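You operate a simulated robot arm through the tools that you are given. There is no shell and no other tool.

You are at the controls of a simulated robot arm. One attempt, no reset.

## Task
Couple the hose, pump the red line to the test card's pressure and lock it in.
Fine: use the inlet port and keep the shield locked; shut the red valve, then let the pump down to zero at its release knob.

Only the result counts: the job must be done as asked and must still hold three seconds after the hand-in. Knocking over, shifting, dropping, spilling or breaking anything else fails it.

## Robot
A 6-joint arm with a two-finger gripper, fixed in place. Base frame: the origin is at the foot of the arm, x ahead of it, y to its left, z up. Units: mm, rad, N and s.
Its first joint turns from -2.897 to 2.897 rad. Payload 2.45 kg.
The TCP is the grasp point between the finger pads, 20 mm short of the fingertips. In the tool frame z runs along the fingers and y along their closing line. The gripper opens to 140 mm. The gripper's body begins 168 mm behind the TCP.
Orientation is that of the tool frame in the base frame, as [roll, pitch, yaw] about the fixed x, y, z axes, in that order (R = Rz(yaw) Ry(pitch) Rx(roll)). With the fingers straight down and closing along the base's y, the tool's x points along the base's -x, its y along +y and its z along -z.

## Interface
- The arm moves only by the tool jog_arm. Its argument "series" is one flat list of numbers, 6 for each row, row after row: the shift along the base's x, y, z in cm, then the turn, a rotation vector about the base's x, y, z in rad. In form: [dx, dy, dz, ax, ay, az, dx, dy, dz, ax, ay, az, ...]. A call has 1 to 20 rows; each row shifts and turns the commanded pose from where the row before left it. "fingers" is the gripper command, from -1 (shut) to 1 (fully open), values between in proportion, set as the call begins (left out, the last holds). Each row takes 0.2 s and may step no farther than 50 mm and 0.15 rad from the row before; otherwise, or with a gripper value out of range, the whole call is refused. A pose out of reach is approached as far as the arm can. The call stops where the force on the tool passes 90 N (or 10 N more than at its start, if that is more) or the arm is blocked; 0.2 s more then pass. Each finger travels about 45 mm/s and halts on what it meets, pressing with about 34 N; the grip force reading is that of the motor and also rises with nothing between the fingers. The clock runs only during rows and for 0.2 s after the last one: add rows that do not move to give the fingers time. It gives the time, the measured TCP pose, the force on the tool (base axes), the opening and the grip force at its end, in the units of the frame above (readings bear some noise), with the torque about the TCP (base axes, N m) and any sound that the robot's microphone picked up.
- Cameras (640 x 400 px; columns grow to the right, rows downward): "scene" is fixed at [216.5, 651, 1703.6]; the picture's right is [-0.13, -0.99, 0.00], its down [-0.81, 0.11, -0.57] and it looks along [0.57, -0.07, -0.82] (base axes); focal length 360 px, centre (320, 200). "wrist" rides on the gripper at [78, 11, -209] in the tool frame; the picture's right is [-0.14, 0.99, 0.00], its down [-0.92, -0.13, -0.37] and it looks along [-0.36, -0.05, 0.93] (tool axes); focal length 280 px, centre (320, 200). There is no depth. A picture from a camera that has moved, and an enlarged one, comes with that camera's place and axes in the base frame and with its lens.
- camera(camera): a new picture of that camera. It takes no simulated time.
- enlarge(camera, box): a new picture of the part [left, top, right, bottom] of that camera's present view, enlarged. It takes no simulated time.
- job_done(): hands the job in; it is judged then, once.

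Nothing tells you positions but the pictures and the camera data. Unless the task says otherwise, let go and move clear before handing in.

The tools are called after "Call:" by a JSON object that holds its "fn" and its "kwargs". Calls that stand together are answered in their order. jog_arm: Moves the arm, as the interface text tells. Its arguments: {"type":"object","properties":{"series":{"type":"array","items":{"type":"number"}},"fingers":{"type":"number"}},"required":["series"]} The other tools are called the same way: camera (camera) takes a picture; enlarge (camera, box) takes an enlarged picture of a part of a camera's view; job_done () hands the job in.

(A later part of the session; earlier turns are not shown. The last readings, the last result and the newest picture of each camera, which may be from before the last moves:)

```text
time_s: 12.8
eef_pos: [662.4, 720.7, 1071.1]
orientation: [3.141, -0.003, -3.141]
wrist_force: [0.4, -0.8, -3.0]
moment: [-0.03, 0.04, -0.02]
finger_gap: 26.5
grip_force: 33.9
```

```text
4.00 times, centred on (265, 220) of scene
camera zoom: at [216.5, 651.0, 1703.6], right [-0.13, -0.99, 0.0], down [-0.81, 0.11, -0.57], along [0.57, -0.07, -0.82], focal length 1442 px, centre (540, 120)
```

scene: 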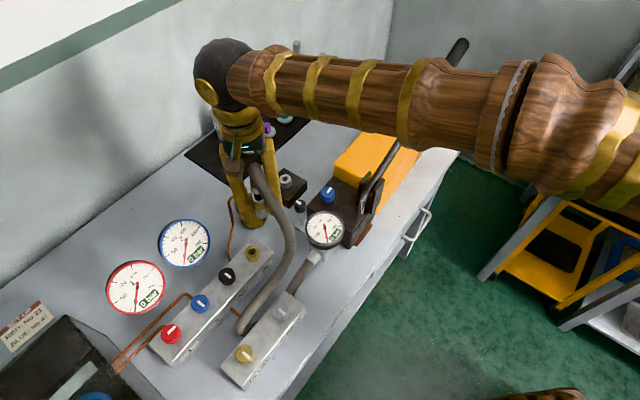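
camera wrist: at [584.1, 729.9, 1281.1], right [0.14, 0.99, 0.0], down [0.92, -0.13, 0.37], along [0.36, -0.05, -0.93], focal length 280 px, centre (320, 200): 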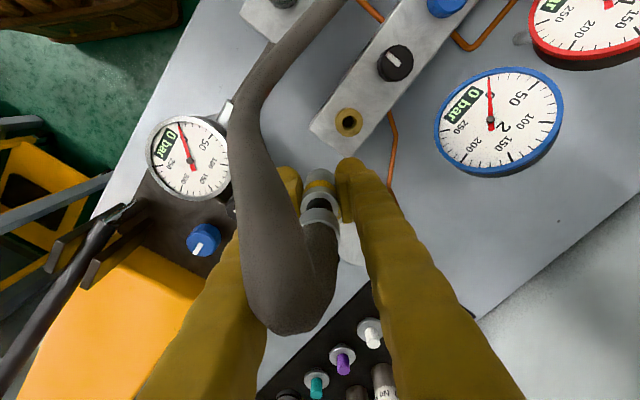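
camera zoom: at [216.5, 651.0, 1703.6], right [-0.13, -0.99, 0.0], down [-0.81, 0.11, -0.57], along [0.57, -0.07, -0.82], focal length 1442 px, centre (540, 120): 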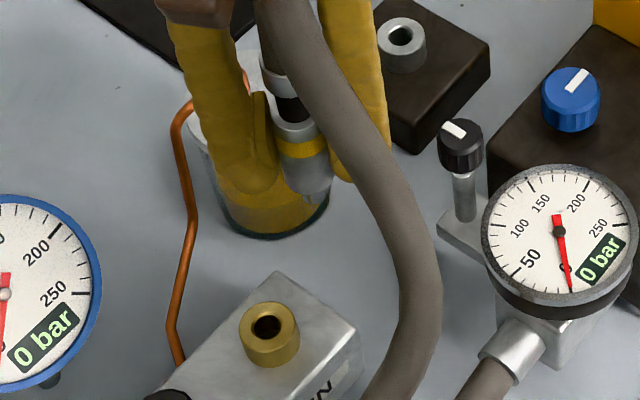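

The park block shows a ring socket, and the coupling has a small nub that goes into the brass port. The port estimate is [626, 760.5, 929]. I'll move above it and check alignment by zooming.

Call:
{"fn": "jog_arm", "kwargs": {"series": [-2.0, 2.0, 0, 0, 0, 0, -1.8, 1.9, -1.5, 0, 0, 0, 0, 0, -1.0, 0, 0, 0]}}

Call:
{"fn": "camera", "kwargs": {"camera": "wrist"}}

Call:
{"fn": "enlarge", "kwargs": {"camera": "scene", "box": [210, 190, 290, 290]}}

Call:
{"fn": "enlarge", "kwargs": {"camera": "wrist", "box": [270, 130, 370, 230]}}

```text
time_s: 13.6
eef_pos: [625.4, 757.9, 1046.0]
orientation: [3.141, -0.001, -3.141]
wrist_force: [0.0, 0.3, -2.4]
moment: [-0.04, 0.04, 0.0]
finger_gap: 26.5
grip_force: 34.6
```

```text
taken
camera wrist: at [546.6, 769.6, 1256.2], right [0.14, 0.99, 0.0], down [0.92, -0.13, 0.37], along [0.36, -0.05, -0.93], focal length 280 px, centre (320, 200)
```

wrist: 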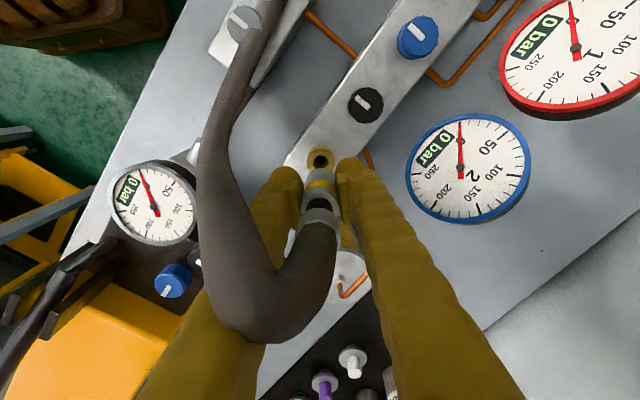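

```text
4.00 times, centred on (250, 240) of scene
camera zoom: at [216.5, 651.0, 1703.6], right [-0.13, -0.99, 0.0], down [-0.81, 0.11, -0.57], along [0.57, -0.07, -0.82], focal length 1442 px, centre (600, 40)
```

zoom: 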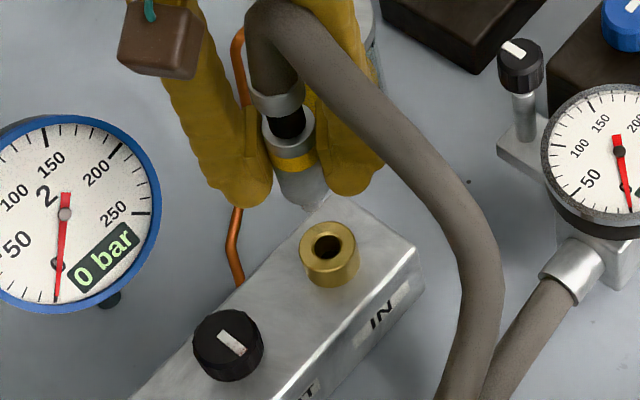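

```text
4.00 times, centred on (320, 180) of wrist
camera zoom: at [546.6, 769.6, 1256.2], right [0.14, 0.99, 0.0], down [0.92, -0.13, 0.37], along [0.36, -0.05, -0.93], focal length 1122 px, centre (320, 280)
```

zoom: 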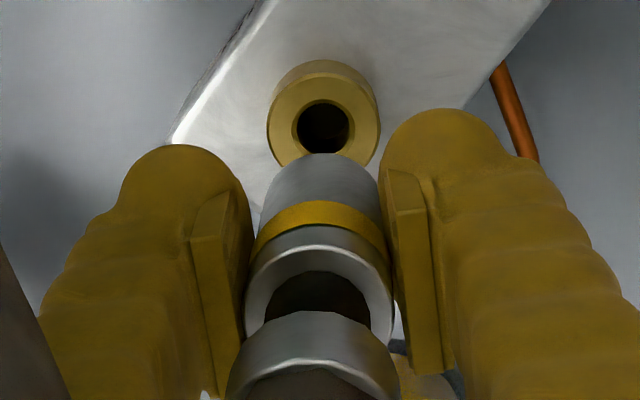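

Both coupling and port are visible. I'll zoom tighter on the nub and port in both views to measure the residual offset.

Call:
{"fn": "enlarge", "kwargs": {"camera": "scene", "box": [230, 210, 270, 265]}}

Call:
{"fn": "enlarge", "kwargs": {"camera": "wrist", "box": [295, 140, 345, 190]}}

```text
7.27 times, centred on (250, 238) of scene
camera zoom: at [216.5, 651.0, 1703.6], right [-0.13, -0.99, 0.0], down [-0.81, 0.11, -0.57], along [0.57, -0.07, -0.82], focal length 2621 px, centre (829, -73)
```

zoom: 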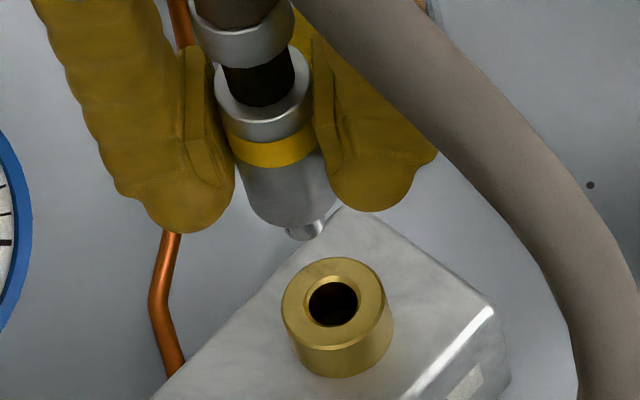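

```text
8.00 times, centred on (320, 165) of wrist
camera zoom: at [546.6, 769.6, 1256.2], right [0.14, 0.99, 0.0], down [0.92, -0.13, 0.37], along [0.36, -0.05, -0.93], focal length 2243 px, centre (320, 480)
```

zoom: 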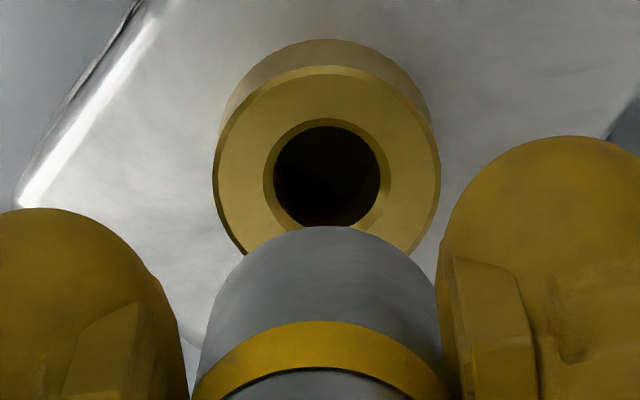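

The two views agree within a few millimetres but the nub-to-port offset needs refining close up. I'll lower until the nub is just above the port and measure again.

Call:
{"fn": "jog_arm", "kwargs": {"series": [0, 0, -1.5, 0, 0, 0, 0, 0, -1.5, 0, 0, 0, 0, 0, -0.7, 0, 0, 0, 0, 0, 0, 0, 0, 0]}}

Call:
{"fn": "enlarge", "kwargs": {"camera": "scene", "box": [230, 215, 280, 270]}}

Call:
{"fn": "enlarge", "kwargs": {"camera": "wrist", "box": [290, 140, 350, 200]}}

```text
time_s: 14.6
eef_pos: [625.0, 759.5, 1009.8]
orientation: [-3.141, -0.002, -3.141]
wrist_force: [-0.4, -0.1, -2.6]
moment: [0.03, 0.0, 0.0]
finger_gap: 26.7
grip_force: 34.4
```

```text
7.27 times, centred on (255, 242) of scene
camera zoom: at [216.5, 651.0, 1703.6], right [-0.13, -0.99, 0.0], down [-0.81, 0.11, -0.57], along [0.57, -0.07, -0.82], focal length 2621 px, centre (793, -109)
```

zoom: 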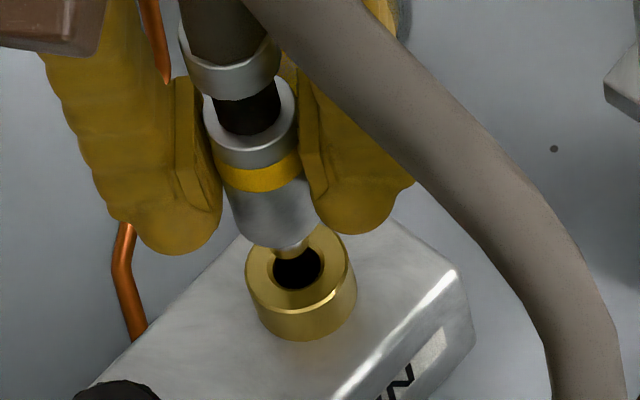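

```text
6.67 times, centred on (320, 170) of wrist
camera zoom: at [546.6, 769.2, 1219.1], right [0.14, 0.99, 0.0], down [0.92, -0.13, 0.37], along [0.36, -0.05, -0.93], focal length 1869 px, centre (320, 400)
```

zoom: 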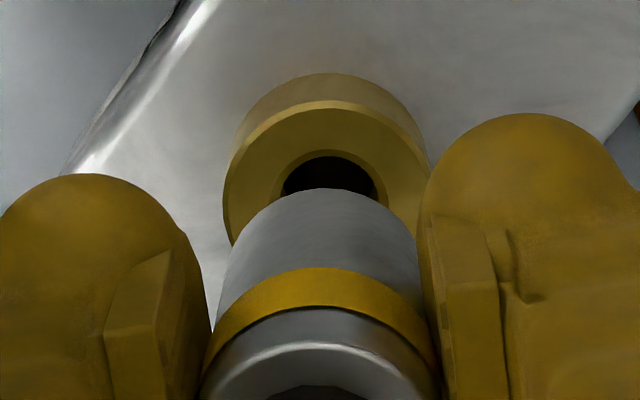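

Nub-to-hole offsets are now within about a millimetre: x aligned, y +0.3 mm. I'll nudge and lower another centimetre, then check once more before entering.

Call:
{"fn": "jog_arm", "kwargs": {"series": [0, 0.03, -0.5, 0, 0, 0, 0, 0, -0.5, 0, 0, 0, 0, 0, 0, 0, 0, 0]}}

Call:
{"fn": "enlarge", "kwargs": {"camera": "scene", "box": [240, 225, 275, 265]}}

Call:
{"fn": "enlarge", "kwargs": {"camera": "wrist", "box": [290, 140, 350, 200]}}

```text
time_s: 15.4
eef_pos: [624.6, 759.5, 998.5]
orientation: [3.14, -0.002, 3.14]
wrist_force: [0.0, -0.5, -3.6]
moment: [0.0, 0.01, -0.01]
finger_gap: 26.4
grip_force: 33.6
```

```text
10.00 times, centred on (258, 245) of scene
camera zoom: at [216.5, 651.0, 1703.6], right [-0.13, -0.99, 0.0], down [-0.81, 0.11, -0.57], along [0.57, -0.07, -0.82], focal length 3604 px, centre (945, -250)
```

zoom: 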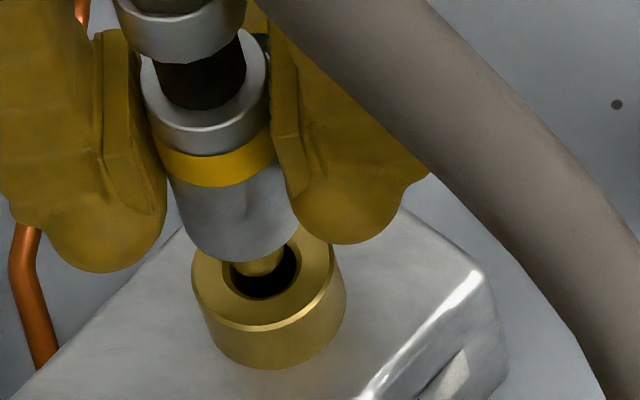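

```text
6.67 times, centred on (320, 170) of wrist
camera zoom: at [546.5, 769.7, 1209.0], right [0.14, 0.99, 0.0], down [0.92, -0.13, 0.37], along [0.36, -0.05, -0.93], focal length 1869 px, centre (320, 400)
```

zoom: 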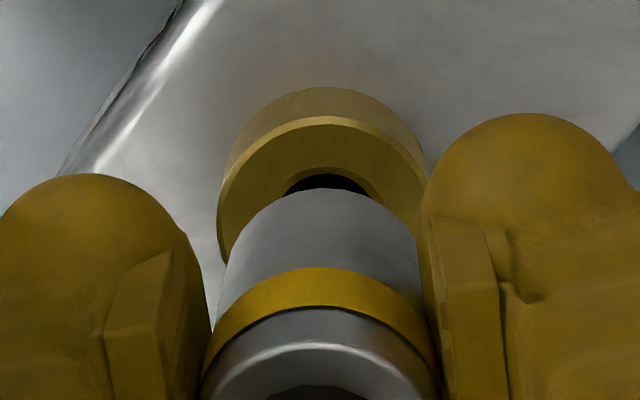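

Nub and hole line up in both views. Pushing down in small steps, watching the force.

Call:
{"fn": "jog_arm", "kwargs": {"series": [0, 0, -0.2, 0, 0, 0, 0, 0, -0.2, 0, 0, 0, 0, 0, -0.2, 0, 0, 0, 0, 0, -0.2, 0, 0, 0, 0, 0, -0.2, 0, 0, 0]}}

Call:
{"fn": "enlarge", "kwargs": {"camera": "scene", "box": [240, 225, 275, 265]}}

```text
time_s: 16.6
eef_pos: [623.8, 759.9, 988.3]
orientation: [-3.141, -0.002, -3.141]
wrist_force: [-0.1, 0.1, -3.1]
moment: [-0.02, 0.02, 0.02]
finger_gap: 26.7
grip_force: 34.1
```

```text
10.00 times, centred on (258, 245) of scene
camera zoom: at [216.5, 651.0, 1703.6], right [-0.13, -0.99, 0.0], down [-0.81, 0.11, -0.57], along [0.57, -0.07, -0.82], focal length 3604 px, centre (945, -250)
```

zoom: 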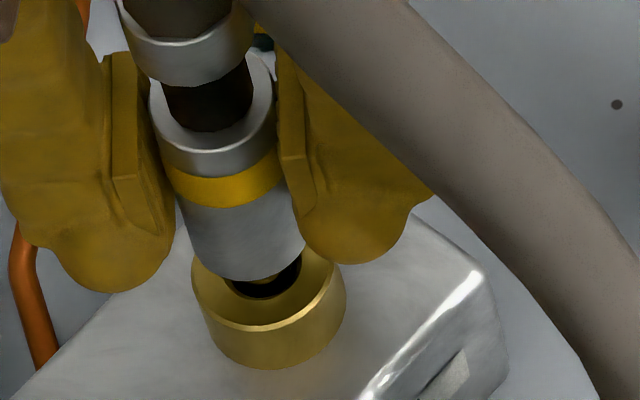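

Nub is entering with no side force. Continuing down.

Call:
{"fn": "jog_arm", "kwargs": {"series": [0, 0, -0.2, 0, 0, 0, 0, 0, -0.2, 0, 0, 0, 0, 0, -0.2, 0, 0, 0, 0, 0, -0.2, 0, 0, 0, 0, 0, -0.2, 0, 0, 0, 0, 0, -0.2, 0, 0, 0]}}

Call:
{"fn": "enlarge", "kwargs": {"camera": "scene", "box": [240, 225, 275, 265]}}

```text
time_s: 18.0
eef_pos: [624.4, 759.2, 976.1]
orientation: [-3.141, -0.001, -3.141]
wrist_force: [-0.6, 0.6, -2.4]
moment: [0.01, -0.03, -0.01]
finger_gap: 26.2
grip_force: 34.3
```

```text
10.00 times, centred on (258, 245) of scene
camera zoom: at [216.5, 651.0, 1703.6], right [-0.13, -0.99, 0.0], down [-0.81, 0.11, -0.57], along [0.57, -0.07, -0.82], focal length 3604 px, centre (945, -250)
```

zoom: 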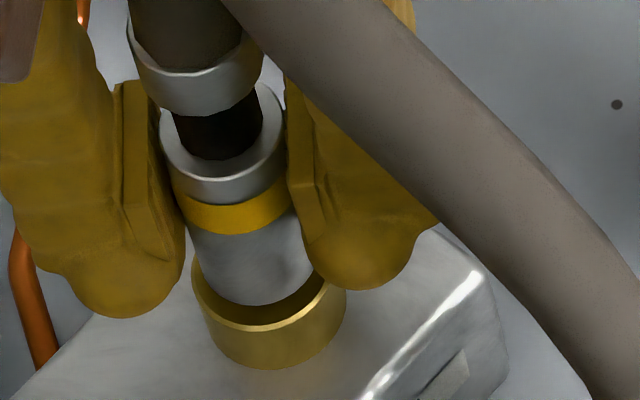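

Call:
{"fn": "jog_arm", "kwargs": {"series": [0, 0, -0.15, 0, 0, 0, 0, 0, -0.15, 0, 0, 0, 0, 0, -0.15, 0, 0, 0, 0, 0, -0.1, 0, 0, 0, 0, 0, 0, 0, 0, 0]}}

Call:
{"fn": "enlarge", "kwargs": {"camera": "scene", "box": [240, 225, 275, 265]}}

```text
time_s: 19.2
eef_pos: [623.7, 759.2, 972.0]
orientation: [3.141, -0.003, -3.141]
wrist_force: [-1.0, -0.2, 0.9]
moment: [-0.05, 0.08, 0.01]
finger_gap: 26.3
grip_force: 34.4
```

```text
10.00 times, centred on (258, 245) of scene
camera zoom: at [216.5, 651.0, 1703.6], right [-0.13, -0.99, 0.0], down [-0.81, 0.11, -0.57], along [0.57, -0.07, -0.82], focal length 3604 px, centre (945, -250)
```

zoom: 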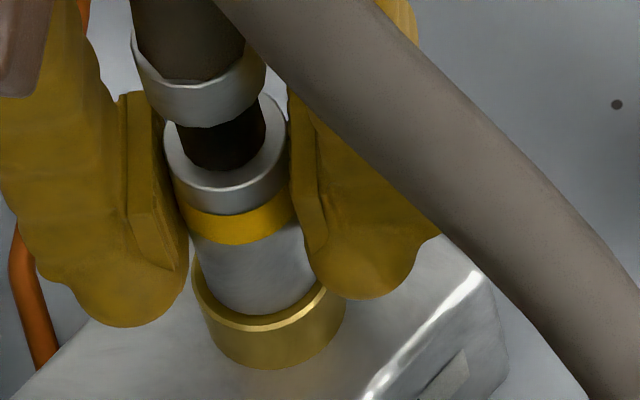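

Force is shifting upward – the body is touching the port. Pressing a little more to seat it, listening for a click.

Call:
{"fn": "jog_arm", "kwargs": {"series": [0, 0, -0.1, 0, 0, 0, 0, 0, -0.1, 0, 0, 0, 0, 0, -0.1, 0, 0, 0, 0, 0, 0, 0, 0, 0]}}

Call:
{"fn": "enlarge", "kwargs": {"camera": "scene", "box": [240, 225, 275, 265]}}

```text
time_s: 20.2
eef_pos: [624.6, 758.9, 969.0]
orientation: [3.14, -0.001, 3.141]
wrist_force: [0.0, 3.0, 24.6]
moment: [0.12, -0.1, -0.07]
finger_gap: 26.2
grip_force: 34.3
```

```text
10.00 times, centred on (258, 245) of scene
camera zoom: at [216.5, 651.0, 1703.6], right [-0.13, -0.99, 0.0], down [-0.81, 0.11, -0.57], along [0.57, -0.07, -0.82], focal length 3604 px, centre (945, -250)
```

zoom: 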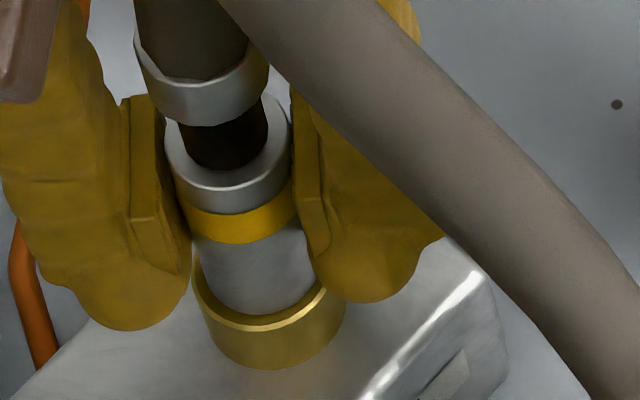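

Call:
{"fn": "jog_arm", "kwargs": {"series": [0, 0, -0.1, 0, 0, 0, 0, 0, -0.1, 0, 0, 0, 0, 0, -0.1, 0, 0, 0, 0, 0, 0, 0, 0, 0]}}

Call:
{"fn": "enlarge", "kwargs": {"camera": "scene", "box": [240, 225, 275, 265]}}

```text
time_s: 21.2
eef_pos: [623.4, 759.0, 965.9]
orientation: [3.141, -0.002, -3.14]
wrist_force: [-1.0, 3.6, 24.5]
moment: [0.08, -0.03, -0.03]
finger_gap: 26.1
grip_force: 34.2
```

```text
10.00 times, centred on (258, 245) of scene
camera zoom: at [216.5, 651.0, 1703.6], right [-0.13, -0.99, 0.0], down [-0.81, 0.11, -0.57], along [0.57, -0.07, -0.82], focal length 3604 px, centre (945, -250)
```

zoom: 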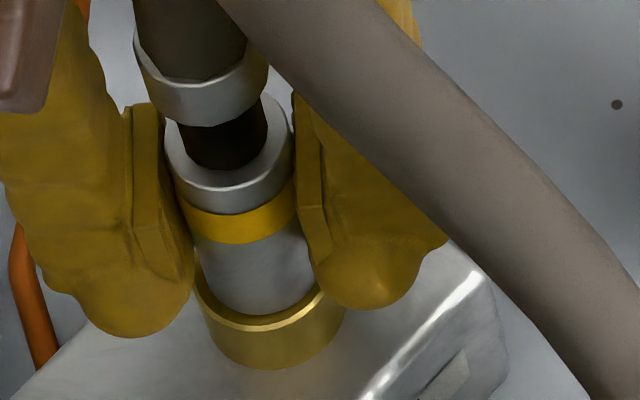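

The fingers are slipping down along a stationary coupling at ~24 N, so it appears seated on the port face. I'll look closer before deciding how to confirm it latched.

Call:
{"fn": "camera", "kwargs": {"camera": "wrist"}}

Call:
{"fn": "enlarge", "kwargs": {"camera": "wrist", "box": [270, 130, 370, 250]}}

Call:
{"fn": "camera", "kwargs": {"camera": "scene"}}

```text
taken
camera wrist: at [546.6, 769.3, 1175.7], right [0.14, 0.99, 0.0], down [0.92, -0.13, 0.37], along [0.36, -0.05, -0.93], focal length 280 px, centre (320, 200)
```

wrist: 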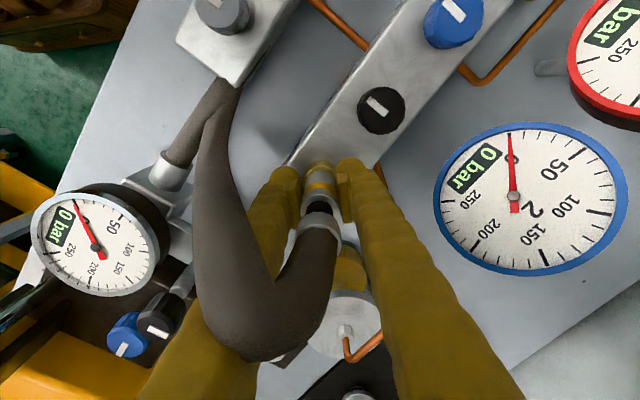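

```text
3.33 times, centred on (320, 190) of wrist
camera zoom: at [546.6, 769.3, 1175.7], right [0.14, 0.99, 0.0], down [0.92, -0.13, 0.37], along [0.36, -0.05, -0.93], focal length 935 px, centre (320, 233)
```

zoom: 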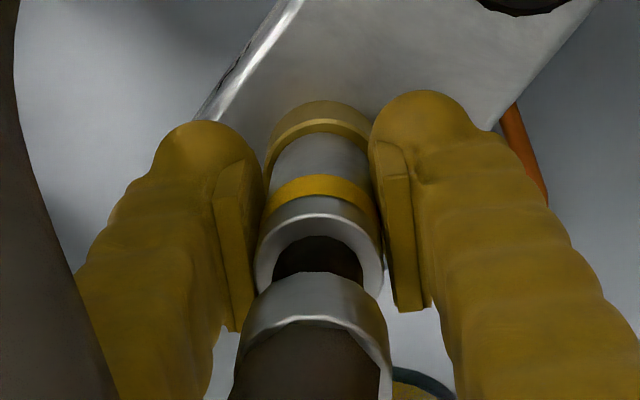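

```text
taken
```

scene: 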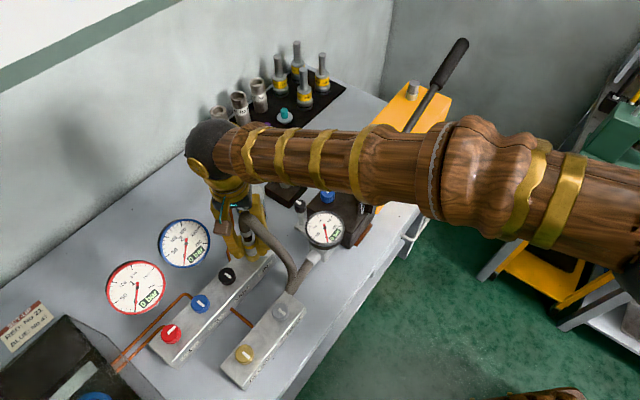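

Call:
{"fn": "jog_arm", "kwargs": {"series": [0, 0, 0.1, 0, 0, 0, 0, 0, 0.1, 0, 0, 0, 0, 0, 0.1, 0, 0, 0, 0, 0, 0.1, 0, 0, 0]}}

Call:
{"fn": "enlarge", "kwargs": {"camera": "scene", "box": [240, 225, 275, 265]}}

```text
time_s: 22.2
eef_pos: [623.1, 758.8, 968.8]
orientation: [-3.141, -0.005, 3.141]
wrist_force: [0.4, -0.5, -2.3]
moment: [0.0, 0.02, 0.0]
finger_gap: 26.2
grip_force: 34.2
```

```text
10.00 times, centred on (258, 245) of scene
camera zoom: at [216.5, 651.0, 1703.6], right [-0.13, -0.99, 0.0], down [-0.81, 0.11, -0.57], along [0.57, -0.07, -0.82], focal length 3604 px, centre (945, -250)
```

zoom: 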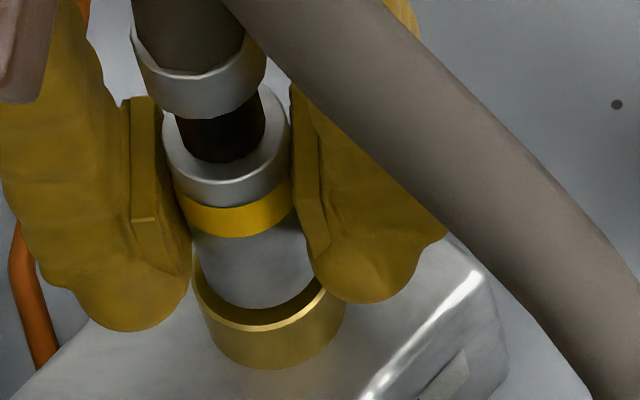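

The coupling lifted freely, so resting on the face isn't enough to latch it. I'll reseat it with light pressure and try a clockwise twist while watching torque and sound.

Call:
{"fn": "jog_arm", "kwargs": {"series": [0, 0, -0.2, 0, 0, 0, 0, 0, -0.2, 0, 0, 0, 0, 0, -0.1, 0, 0, 0, 0, 0, -0.1, 0, 0, 0, 0, 0, 0, 0, 0, 0]}}

Call:
{"fn": "jog_arm", "kwargs": {"series": [0, 0, 0, 0, 0, -0.1, 0, 0, 0, 0, 0, -0.1, 0, 0, 0, 0, 0, -0.1, 0, 0, 0, 0, 0, 0]}}

Call:
{"fn": "enlarge", "kwargs": {"camera": "scene", "box": [240, 225, 275, 265]}}

```text
time_s: 23.4
eef_pos: [625.3, 759.7, 965.8]
orientation: [3.138, -0.002, 3.141]
wrist_force: [-1.6, 3.5, 26.3]
moment: [0.07, 0.02, -0.07]
finger_gap: 26.2
grip_force: 33.9
```

```text
time_s: 24.4
eef_pos: [623.6, 758.5, 963.4]
orientation: [3.138, -0.001, 2.842]
wrist_force: [6.3, 2.2, 23.6]
moment: [0.02, -0.39, 0.04]
finger_gap: 26.4
grip_force: 33.4
```

```text
10.00 times, centred on (258, 245) of scene
camera zoom: at [216.5, 651.0, 1703.6], right [-0.13, -0.99, 0.0], down [-0.81, 0.11, -0.57], along [0.57, -0.07, -0.82], focal length 3604 px, centre (945, -250)
```

zoom: 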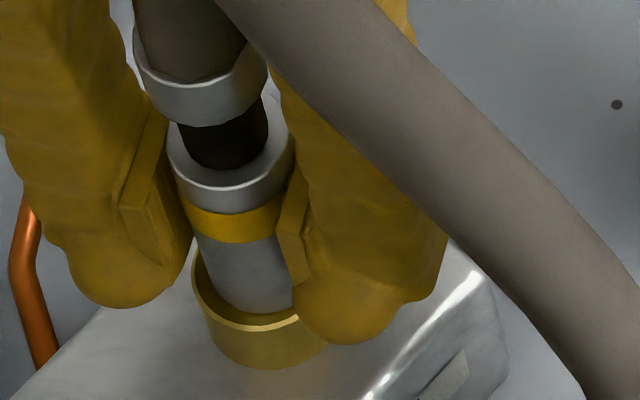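

Call:
{"fn": "enlarge", "kwargs": {"camera": "wrist", "box": [295, 140, 355, 200]}}

Call:
{"fn": "enlarge", "kwargs": {"camera": "scene", "box": [250, 240, 268, 262]}}

```text
6.67 times, centred on (325, 170) of wrist
camera zoom: at [553.4, 791.8, 1173.8], right [0.42, 0.91, 0.0], down [0.84, -0.4, 0.37], along [0.33, -0.15, -0.93], focal length 1869 px, centre (287, 400)
```

zoom: 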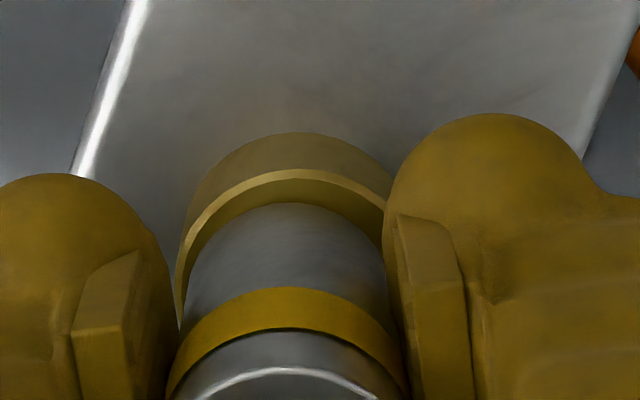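

```text
16.00 times, centred on (259, 251) of scene
camera zoom: at [216.5, 651.0, 1703.6], right [-0.13, -0.99, 0.0], down [-0.81, 0.11, -0.57], along [0.57, -0.07, -0.82], focal length 5766 px, centre (1296, -616)
```

zoom: 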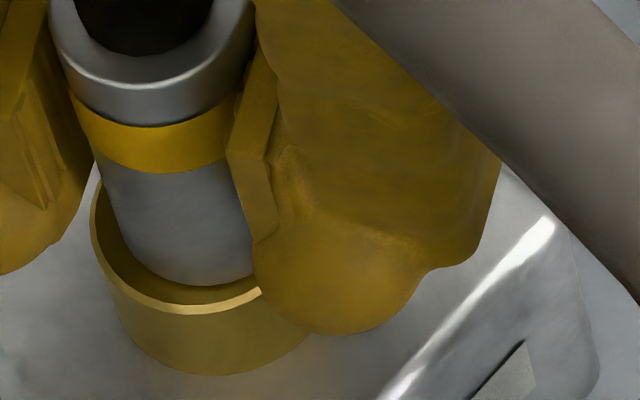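

The coupling is centred and flush on the port face, turning freely with the hand. I'll turn back to the original yaw and release gently to see whether it latches when let go.

Call:
{"fn": "jog_arm", "kwargs": {"series": [0, 0, 0, 0, 0, 0.1, 0, 0, 0, 0, 0, 0.1, 0, 0, 0, 0, 0, 0.1, 0, 0, 0, 0, 0, 0]}}

Call:
{"fn": "jog_arm", "kwargs": {"series": [0, 0, 0, 0, 0, 0, 0, 0, 0, 0, 0, 0, 0, 0, 0, 0, 0, 0, 0, 0, 0, 0, 0, 0], "fingers": -0.3}}

Call:
{"fn": "camera", "kwargs": {"camera": "wrist"}}

Call:
{"fn": "enlarge", "kwargs": {"camera": "scene", "box": [220, 190, 310, 290]}}

```text
time_s: 25.4
eef_pos: [624.5, 758.6, 963.6]
orientation: [-3.139, -0.003, -3.141]
wrist_force: [0.0, -4.8, 16.5]
moment: [-0.19, 0.01, 0.01]
finger_gap: 26.0
grip_force: 33.2
```

```text
time_s: 26.4
eef_pos: [624.1, 759.2, 963.8]
orientation: [3.14, -0.002, -3.142]
wrist_force: [0.7, 0.5, 0.5]
moment: [-0.01, 0.01, 0.0]
finger_gap: 49.0
grip_force: 0.1
```

```text
taken
camera wrist: at [546.6, 769.6, 1173.6], right [0.14, 0.99, 0.0], down [0.92, -0.13, 0.37], along [0.36, -0.05, -0.93], focal length 280 px, centre (320, 200)
```

wrist: 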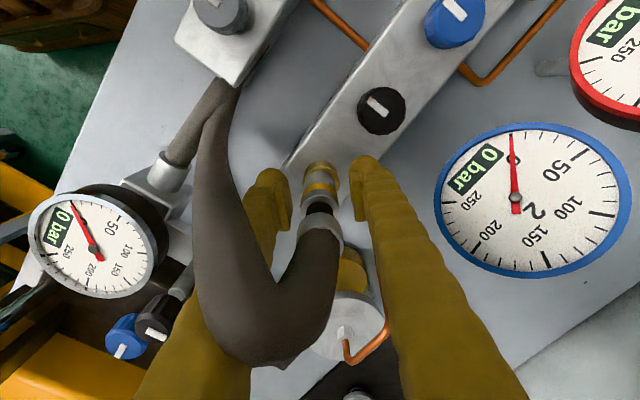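

```text
4.00 times, centred on (265, 240) of scene
camera zoom: at [216.5, 651.0, 1703.6], right [-0.13, -0.99, 0.0], down [-0.81, 0.11, -0.57], along [0.57, -0.07, -0.82], focal length 1442 px, centre (540, 40)
```

zoom: 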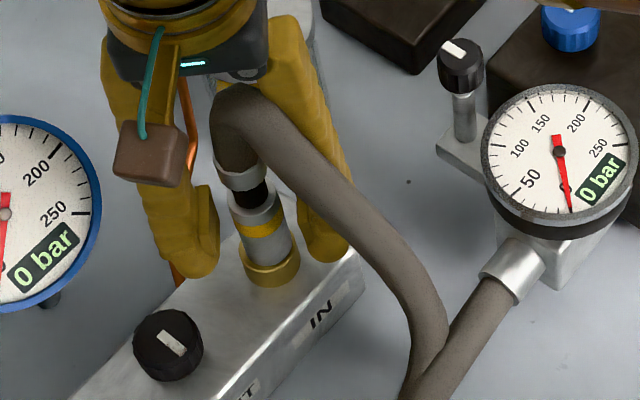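

Released with no click. I'll regrip and tug up 2 mm to see whether it now resists.

Call:
{"fn": "jog_arm", "kwargs": {"series": [0, 0, 0, 0, 0, 0, 0, 0, 0, 0, 0, 0, 0, 0, 0, 0, 0, 0, 0, 0, 0, 0, 0, 0], "fingers": -1}}

Call:
{"fn": "jog_arm", "kwargs": {"series": [0, 0, 0.1, 0, 0, 0, 0, 0, 0.1, 0, 0, 0, 0, 0, 0.1, 0, 0, 0]}}

Call:
{"fn": "enlarge", "kwargs": {"camera": "scene", "box": [240, 225, 275, 265]}}

```text
time_s: 27.4
eef_pos: [624.3, 759.9, 965.0]
orientation: [-3.14, -0.003, 3.142]
wrist_force: [0.1, -1.3, 0.8]
moment: [0.0, 0.01, 0.0]
finger_gap: 26.3
grip_force: 33.6
```

```text
time_s: 28.2
eef_pos: [623.1, 758.6, 966.4]
orientation: [3.141, -0.003, -3.142]
wrist_force: [0.2, 0.0, -2.9]
moment: [-0.03, 0.05, 0.02]
finger_gap: 26.3
grip_force: 34.4
```

```text
10.00 times, centred on (258, 245) of scene
camera zoom: at [216.5, 651.0, 1703.6], right [-0.13, -0.99, 0.0], down [-0.81, 0.11, -0.57], along [0.57, -0.07, -0.82], focal length 3604 px, centre (945, -250)
```

zoom: 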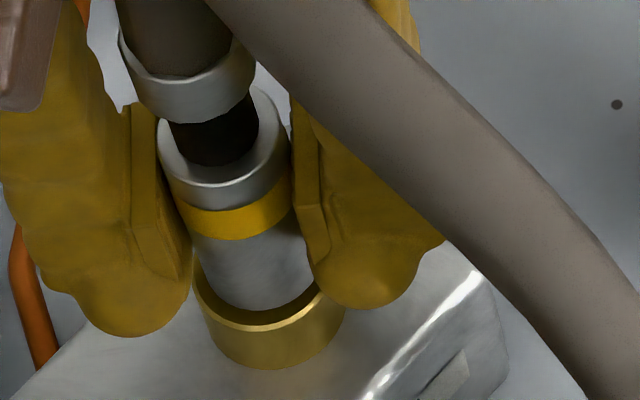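

Still free. I'll reseat with light pressure and try larger clockwise turns, in case it's a bayonet coupling.

Call:
{"fn": "jog_arm", "kwargs": {"series": [0, 0, -0.1, 0, 0, 0, 0, 0, -0.1, 0, 0, 0, 0, 0, -0.1, 0, 0, 0, 0, 0, -0.1, 0, 0, 0, 0, 0, 0, 0, 0, 0]}}

Call:
{"fn": "jog_arm", "kwargs": {"series": [0, 0, 0, 0, 0, -0.12, 0, 0, 0, 0, 0, -0.12, 0, 0, 0, 0, 0, -0.12, 0, 0, 0, 0, 0, -0.12, 0, 0, 0, 0, 0, -0.12, 0, 0, 0, 0, 0, 0]}}

```text
time_s: 29.4
eef_pos: [623.6, 759.2, 963.4]
orientation: [3.141, -0.002, 3.141]
wrist_force: [-4.0, -2.1, 18.7]
moment: [0.07, 0.24, -0.01]
finger_gap: 26.4
grip_force: 33.8
```

```text
time_s: 30.8
eef_pos: [624.4, 758.6, 963.8]
orientation: [3.139, -0.003, 2.542]
wrist_force: [8.8, 8.0, 14.6]
moment: [0.07, -0.26, 0.02]
finger_gap: 26.0
grip_force: 34.0
```

Call:
{"fn": "jog_arm", "kwargs": {"series": [0, 0, 0, 0, 0, -0.12, 0, 0, 0, 0, 0, -0.12, 0, 0, 0, 0, 0, -0.12, 0, 0, 0, 0, 0, -0.12, 0, 0, 0, 0, 0, -0.12, 0, 0, 0, 0, 0, 0]}}

Call:
{"fn": "enlarge", "kwargs": {"camera": "scene", "box": [230, 215, 280, 270]}}

Call:
{"fn": "camera", "kwargs": {"camera": "wrist"}}

```text
time_s: 32.2
eef_pos: [623.2, 758.7, 963.2]
orientation: [3.138, -0.001, 1.94]
wrist_force: [16.6, 20.4, 9.7]
moment: [0.57, -0.56, 0.1]
finger_gap: 26.1
grip_force: 33.9
```

```text
7.27 times, centred on (255, 242) of scene
camera zoom: at [216.5, 651.0, 1703.6], right [-0.13, -0.99, 0.0], down [-0.81, 0.11, -0.57], along [0.57, -0.07, -0.82], focal length 2621 px, centre (793, -109)
```

zoom: 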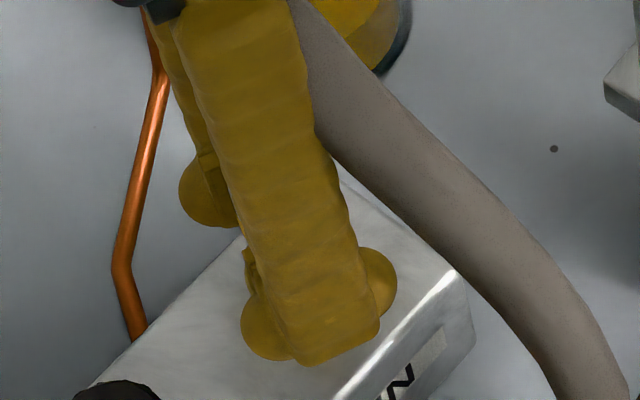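

```text
taken
camera wrist: at [606.5, 835.3, 1172.7], right [0.97, 0.23, 0.0], down [0.21, -0.91, 0.37], along [0.08, -0.36, -0.93], focal length 280 px, centre (320, 200)
```

wrist: 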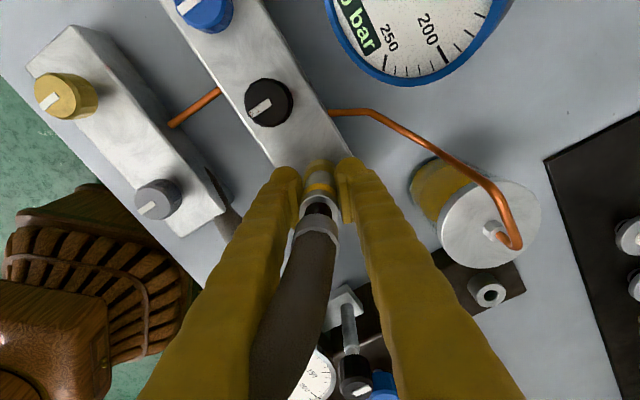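

Side force is building from the small eccentricity, so I'll recentre and finish the quarter-turn.

Call:
{"fn": "jog_arm", "kwargs": {"series": [0.12, 0.17, 0, 0, 0, 0, 0.03, 0.0, 0, 0, 0, -0.12, 0.03, 0.0, 0, 0, 0, -0.12, 0.03, 0.0, 0, 0, 0, -0.12, 0, 0, 0, 0, 0, -0.05, 0, 0, 0, 0, 0, 0]}}

```text
time_s: 33.6
eef_pos: [626.1, 760.3, 962.5]
orientation: [-3.14, -0.002, 1.532]
wrist_force: [1.3, -3.9, 6.7]
moment: [-0.21, 0.01, 0.01]
finger_gap: 26.1
grip_force: 33.3
```

The quarter-turn met no resistance, so it isn't a bayonet. Next I'll try a firmer straight push: open, rise above the metal collar with the hose between the fingers, and look.

Call:
{"fn": "jog_arm", "kwargs": {"series": [0, 0, 0, 0, 0, 0, 0, 0, 0, 0, 0, 0, 0, 0, 0, 0, 0, 0], "fingers": -0.14}}

Call:
{"fn": "jog_arm", "kwargs": {"series": [0, 0, 2, 0, 0, 0, 0, 0, 3, 0, 0, 0, 0, 0, 4, 0, 0, 0, 0, 0, 3.2, 0, 0, 0]}}

Call:
{"fn": "camera", "kwargs": {"camera": "wrist"}}

Call:
{"fn": "enlarge", "kwargs": {"camera": "scene", "box": [220, 180, 310, 280]}}

```text
time_s: 34.4
eef_pos: [626.4, 760.5, 963.2]
orientation: [-3.14, -0.001, 1.531]
wrist_force: [0.1, 0.8, 0.0]
moment: [-0.05, -0.01, -0.02]
finger_gap: 60.1
grip_force: 0.1
```

```text
time_s: 35.4
eef_pos: [626.8, 761.4, 1084.3]
orientation: [-3.141, -0.003, 1.529]
wrist_force: [0.3, 0.2, 0.0]
moment: [-0.01, 0.02, 0.0]
finger_gap: 60.2
grip_force: 0.0
```

```text
taken
camera wrist: at [640.8, 837.8, 1294.6], right [0.98, -0.18, 0.0], down [-0.16, -0.92, 0.37], along [-0.06, -0.36, -0.93], focal length 280 px, centre (320, 200)
```

wrist: 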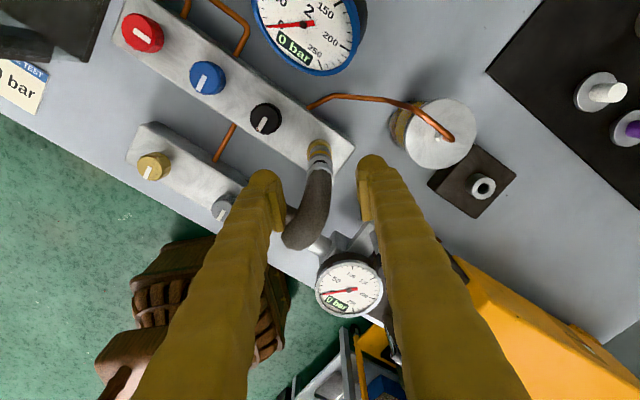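

```text
4.00 times, centred on (265, 230) of scene
camera zoom: at [216.5, 651.0, 1703.6], right [-0.13, -0.99, 0.0], down [-0.81, 0.11, -0.57], along [0.57, -0.07, -0.82], focal length 1442 px, centre (540, 80)
```

zoom: 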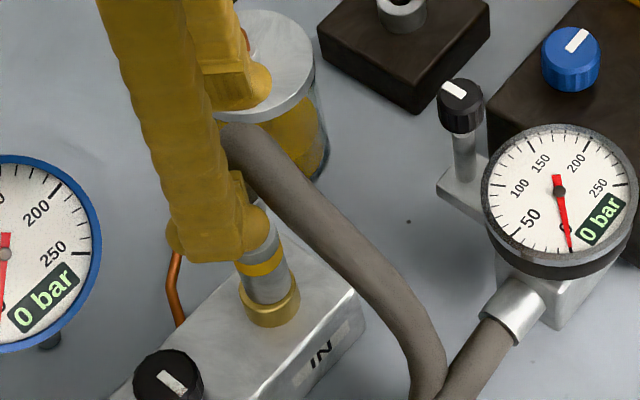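

Call:
{"fn": "enlarge", "kwargs": {"camera": "wrist", "box": [260, 120, 380, 270]}}

Call:
{"fn": "enlarge", "kwargs": {"camera": "wrist", "box": [100, 0, 360, 220]}}

```text
2.67 times, centred on (320, 195) of wrist
camera zoom: at [640.8, 837.8, 1294.6], right [0.98, -0.18, 0.0], down [-0.16, -0.92, 0.37], along [-0.06, -0.36, -0.93], focal length 748 px, centre (320, 213)
```

zoom: 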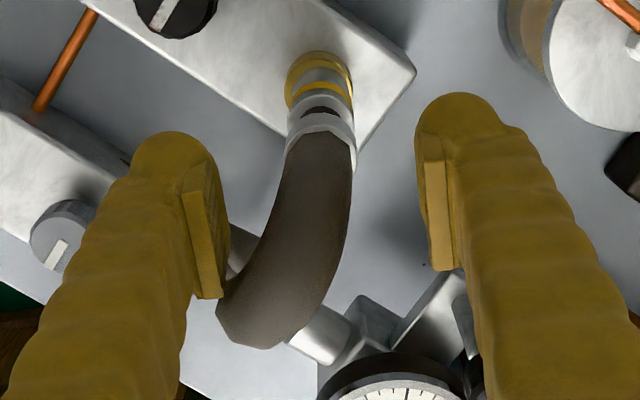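

```text
1.82 times, centred on (230, 110) of wrist
camera zoom: at [640.8, 837.8, 1294.6], right [0.98, -0.18, 0.0], down [-0.16, -0.92, 0.37], along [-0.06, -0.36, -0.93], focal length 510 px, centre (484, 364)
```

zoom: 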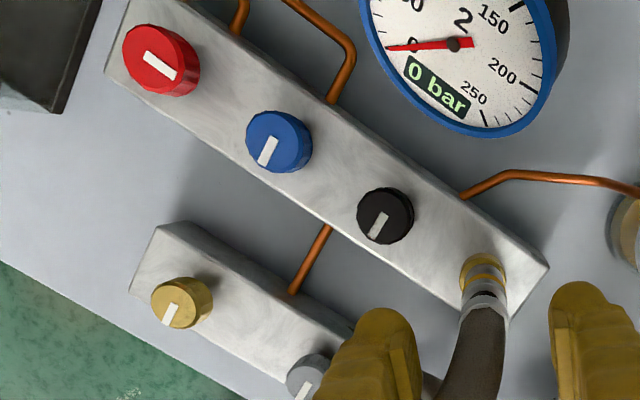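

I'll close the fingers here around the hose just above the collar to see whether the hose is solid.

Call:
{"fn": "jog_arm", "kwargs": {"series": [0, 0, 0, 0, 0, 0, 0, 0, 0, 0, 0, 0, 0, 0, 0, 0, 0, 0, 0, 0, 0, 0, 0, 0, 0, 0, 0, 0, 0, 0], "fingers": -1}}

Call:
{"fn": "enlarge", "kwargs": {"camera": "wrist", "box": [260, 120, 380, 270]}}

Call:
{"fn": "enlarge", "kwargs": {"camera": "scene", "box": [220, 180, 310, 280]}}

```text
time_s: 36.6
eef_pos: [627.5, 760.6, 1084.6]
orientation: [-3.14, -0.002, 1.531]
wrist_force: [0.4, -0.5, 0.3]
moment: [0.0, -0.01, 0.0]
finger_gap: 0.0
grip_force: 29.7
```

```text
2.67 times, centred on (320, 195) of wrist
camera zoom: at [640.8, 837.7, 1294.4], right [0.98, -0.18, 0.0], down [-0.16, -0.92, 0.37], along [-0.06, -0.36, -0.93], focal length 748 px, centre (320, 213)
```

zoom: 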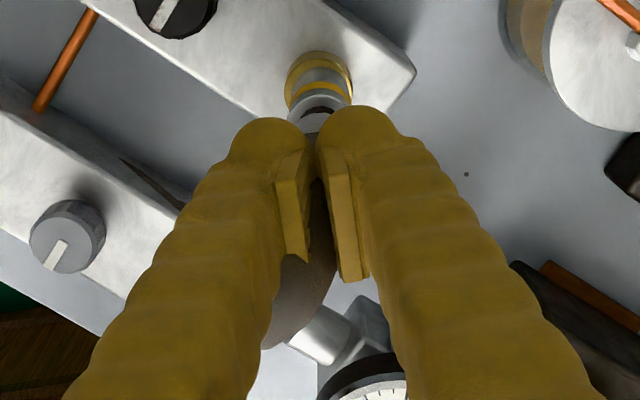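

```text
4.00 times, centred on (265, 230) of scene
camera zoom: at [216.5, 651.0, 1703.6], right [-0.13, -0.99, 0.0], down [-0.81, 0.11, -0.57], along [0.57, -0.07, -0.82], focal length 1442 px, centre (540, 80)
```

zoom: 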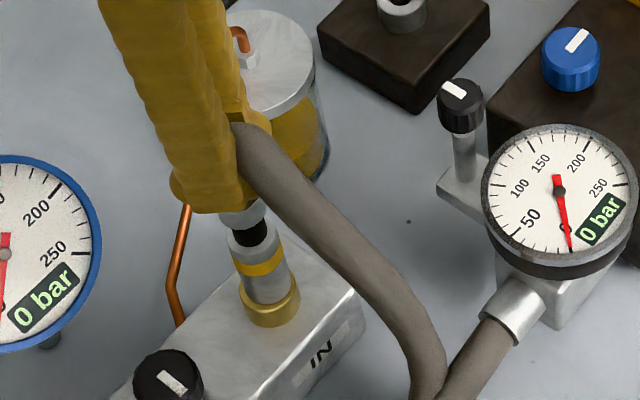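

The hose is not solid, so closed fingertips can press straight down on the plug's collar. Lowering in small steps to contact.

Call:
{"fn": "jog_arm", "kwargs": {"series": [0, 0, -0.5, 0, 0, 0, 0, 0, -0.5, 0, 0, 0, 0, 0, -0.2, 0, 0, 0, 0, 0, -0.2, 0, 0, 0, 0, 0, -0.2, 0, 0, 0, 0, 0, -0.2, 0, 0, 0]}}

Call:
{"fn": "enlarge", "kwargs": {"camera": "scene", "box": [220, 180, 310, 280]}}

```text
time_s: 38.0
eef_pos: [626.5, 760.6, 1066.5]
orientation: [3.142, -0.002, 1.531]
wrist_force: [-0.8, -0.1, 0.4]
moment: [0.02, 0.0, -0.04]
finger_gap: 0.3
grip_force: 29.7
```

```text
4.00 times, centred on (265, 230) of scene
camera zoom: at [216.5, 651.0, 1703.6], right [-0.13, -0.99, 0.0], down [-0.81, 0.11, -0.57], along [0.57, -0.07, -0.82], focal length 1442 px, centre (540, 80)
```

zoom: 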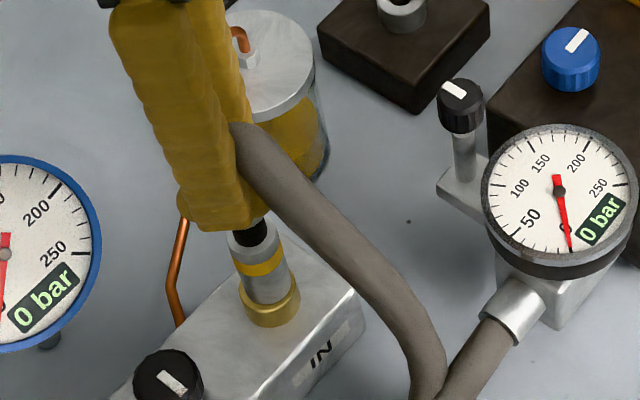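

Call:
{"fn": "jog_arm", "kwargs": {"series": [0, 0, -0.2, 0, 0, 0, 0, 0, -0.2, 0, 0, 0, 0, 0, -0.2, 0, 0, 0, 0, 0, -0.2, 0, 0, 0]}}

Call:
{"fn": "enlarge", "kwargs": {"camera": "scene", "box": [220, 180, 310, 280]}}

```text
time_s: 39.0
eef_pos: [626.2, 760.9, 1058.3]
orientation: [3.141, -0.003, 1.529]
wrist_force: [0.5, -0.2, 0.7]
moment: [-0.02, -0.02, -0.01]
finger_gap: 0.1
grip_force: 29.5
```

```text
4.00 times, centred on (265, 230) of scene
camera zoom: at [216.5, 651.0, 1703.6], right [-0.13, -0.99, 0.0], down [-0.81, 0.11, -0.57], along [0.57, -0.07, -0.82], focal length 1442 px, centre (540, 80)
```

zoom: 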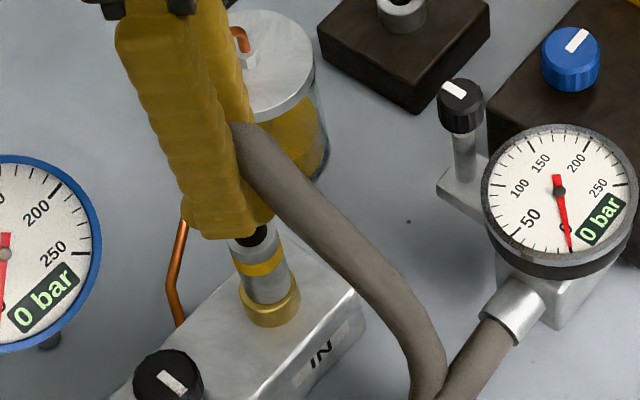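

Call:
{"fn": "jog_arm", "kwargs": {"series": [0, 0, -0.2, 0, 0, 0, 0, 0, -0.2, 0, 0, 0, 0, 0, -0.2, 0, 0, 0, 0, 0, -0.2, 0, 0, 0, 0, 0, -0.2, 0, 0, 0, 0, 0, -0.2, 0, 0, 0]}}

Call:
{"fn": "enlarge", "kwargs": {"camera": "scene", "box": [220, 180, 310, 280]}}

```text
time_s: 40.4
eef_pos: [627.5, 762.0, 1054.5]
orientation: [3.135, -0.011, 1.531]
wrist_force: [-0.8, 0.1, 16.7]
moment: [-0.02, 0.1, 0.03]
finger_gap: 5.8
grip_force: 29.3
stopped in row 6: the force on the tool passed its limit at 94 N (the readings are from after the stop); the commanded pose is now the measured one
```

```text
4.00 times, centred on (265, 230) of scene
camera zoom: at [216.5, 651.0, 1703.6], right [-0.13, -0.99, 0.0], down [-0.81, 0.11, -0.57], along [0.57, -0.07, -0.82], focal length 1442 px, centre (540, 80)
```

zoom: 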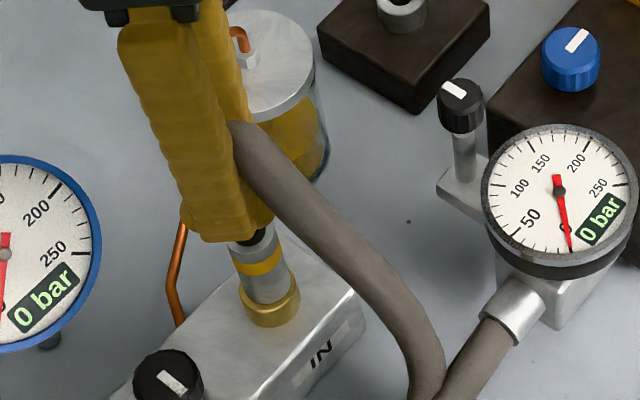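

A 94 N push produced no click either and the plug didn't move, so it is fully home. I'll back off straight up and check that it stays put.

Call:
{"fn": "jog_arm", "kwargs": {"series": [0, 0, 0.3, 0, 0, 0, 0, 0, 0.5, 0, 0, 0, 0, 0, 1, 0, 0, 0, 0, 0, 2, 0, 0, 0]}}

Call:
{"fn": "enlarge", "kwargs": {"camera": "scene", "box": [220, 180, 310, 280]}}

Call:
{"fn": "enlarge", "kwargs": {"camera": "wrist", "box": [280, 110, 380, 210]}}

```text
time_s: 41.4
eef_pos: [626.4, 761.7, 1090.6]
orientation: [3.137, -0.01, 1.53]
wrist_force: [-0.2, -0.3, -0.2]
moment: [0.01, 0.02, -0.02]
finger_gap: 0.0
grip_force: 29.8
```

```text
4.00 times, centred on (265, 230) of scene
camera zoom: at [216.5, 651.0, 1703.6], right [-0.13, -0.99, 0.0], down [-0.81, 0.11, -0.57], along [0.57, -0.07, -0.82], focal length 1442 px, centre (540, 80)
```

zoom: 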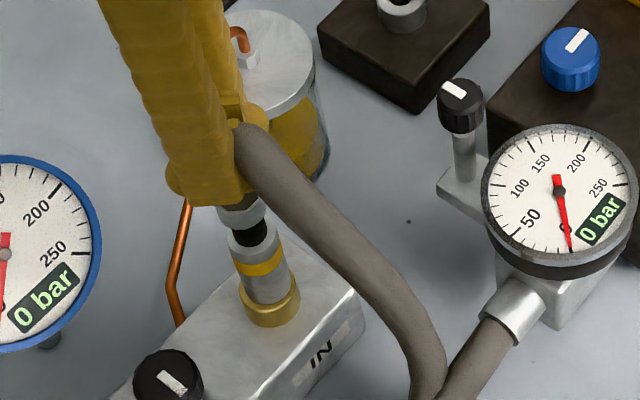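

```text
4.00 times, centred on (330, 160) of wrist
camera zoom: at [640.3, 836.9, 1301.3], right [0.98, -0.18, 0.0], down [-0.17, -0.92, 0.36], along [-0.06, -0.35, -0.93], focal length 1122 px, centre (280, 360)
```

zoom: 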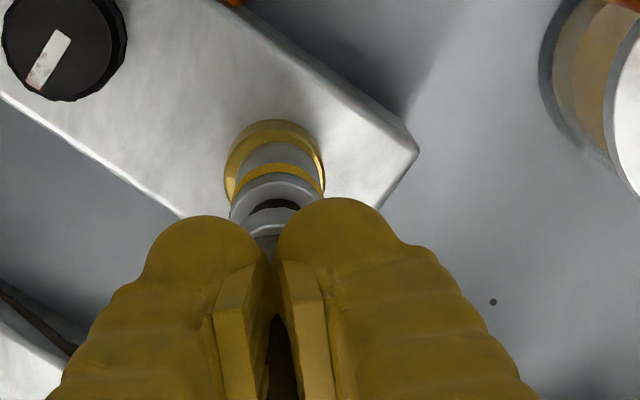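

The plug stays seated. Now I need the valve-position convention, so I'll zoom on the knobs for markings.

Call:
{"fn": "enlarge", "kwargs": {"camera": "wrist", "box": [100, 0, 230, 100]}}

Call:
{"fn": "enlarge", "kwargs": {"camera": "wrist", "box": [180, 60, 310, 150]}}

Call:
{"fn": "enlarge", "kwargs": {"camera": "scene", "box": [145, 280, 215, 360]}}

Call:
{"fn": "enlarge", "kwargs": {"camera": "scene", "box": [285, 165, 375, 250]}}

Call:
{"fn": "enlarge", "kwargs": {"camera": "scene", "box": [220, 285, 310, 385]}}

```text
4.00 times, centred on (165, 50) of wrist
camera zoom: at [640.3, 836.9, 1301.3], right [0.98, -0.18, 0.0], down [-0.17, -0.92, 0.36], along [-0.06, -0.35, -0.93], focal length 1122 px, centre (940, 800)
```

zoom: 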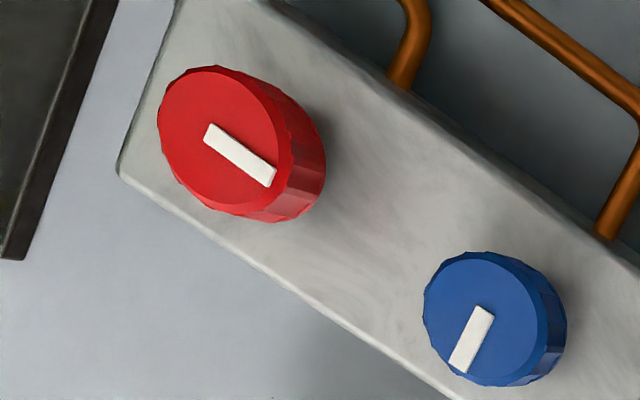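

```text
4.44 times, centred on (245, 105) of wrist
camera zoom: at [640.3, 836.9, 1301.3], right [0.98, -0.18, 0.0], down [-0.17, -0.92, 0.36], along [-0.06, -0.35, -0.93], focal length 1246 px, centre (653, 622)
```

zoom: 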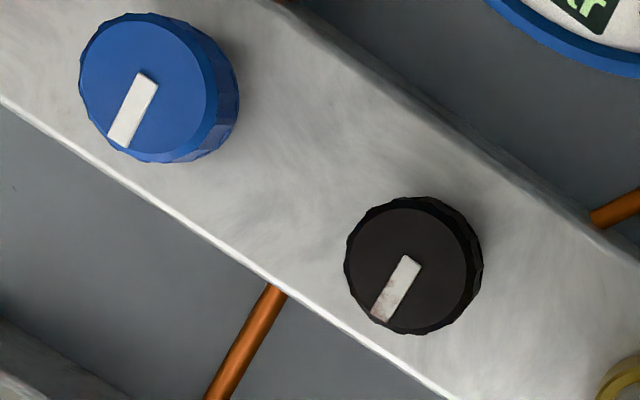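

```text
5.00 times, centred on (180, 320) of scene
camera zoom: at [216.5, 651.0, 1703.6], right [-0.13, -0.99, 0.0], down [-0.81, 0.11, -0.57], along [0.57, -0.07, -0.82], focal length 1802 px, centre (1020, -400)
```

zoom: 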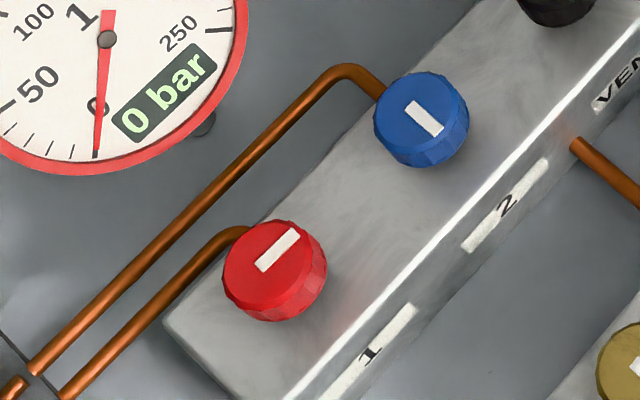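

```text
4.71 times, centred on (330, 208) of scene
camera zoom: at [216.5, 651.0, 1703.6], right [-0.13, -0.99, 0.0], down [-0.81, 0.11, -0.57], along [0.57, -0.07, -0.82], focal length 1696 px, centre (273, 165)
```

zoom: 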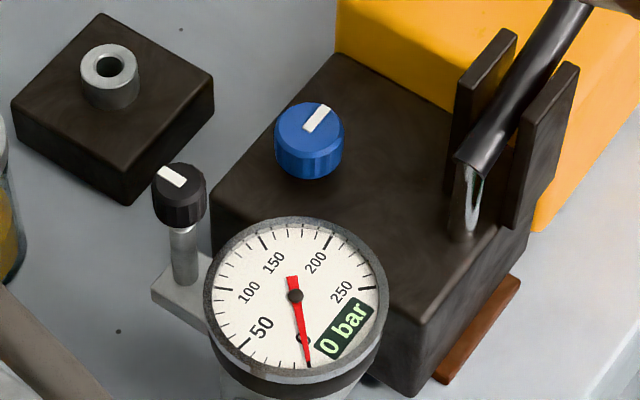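

```text
4.00 times, centred on (265, 335) of scene
camera zoom: at [216.5, 651.0, 1703.6], right [-0.13, -0.99, 0.0], down [-0.81, 0.11, -0.57], along [0.57, -0.07, -0.82], focal length 1442 px, centre (540, -340)
```

zoom: 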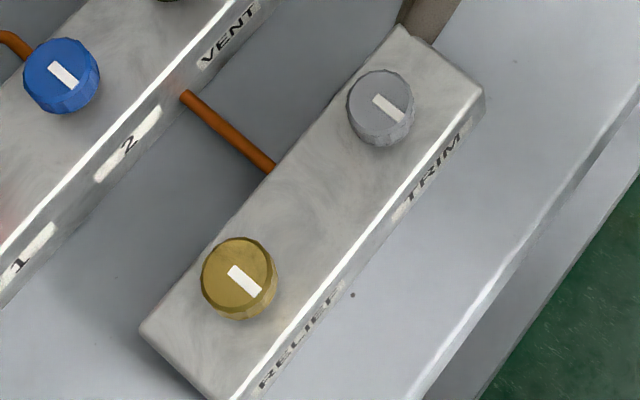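

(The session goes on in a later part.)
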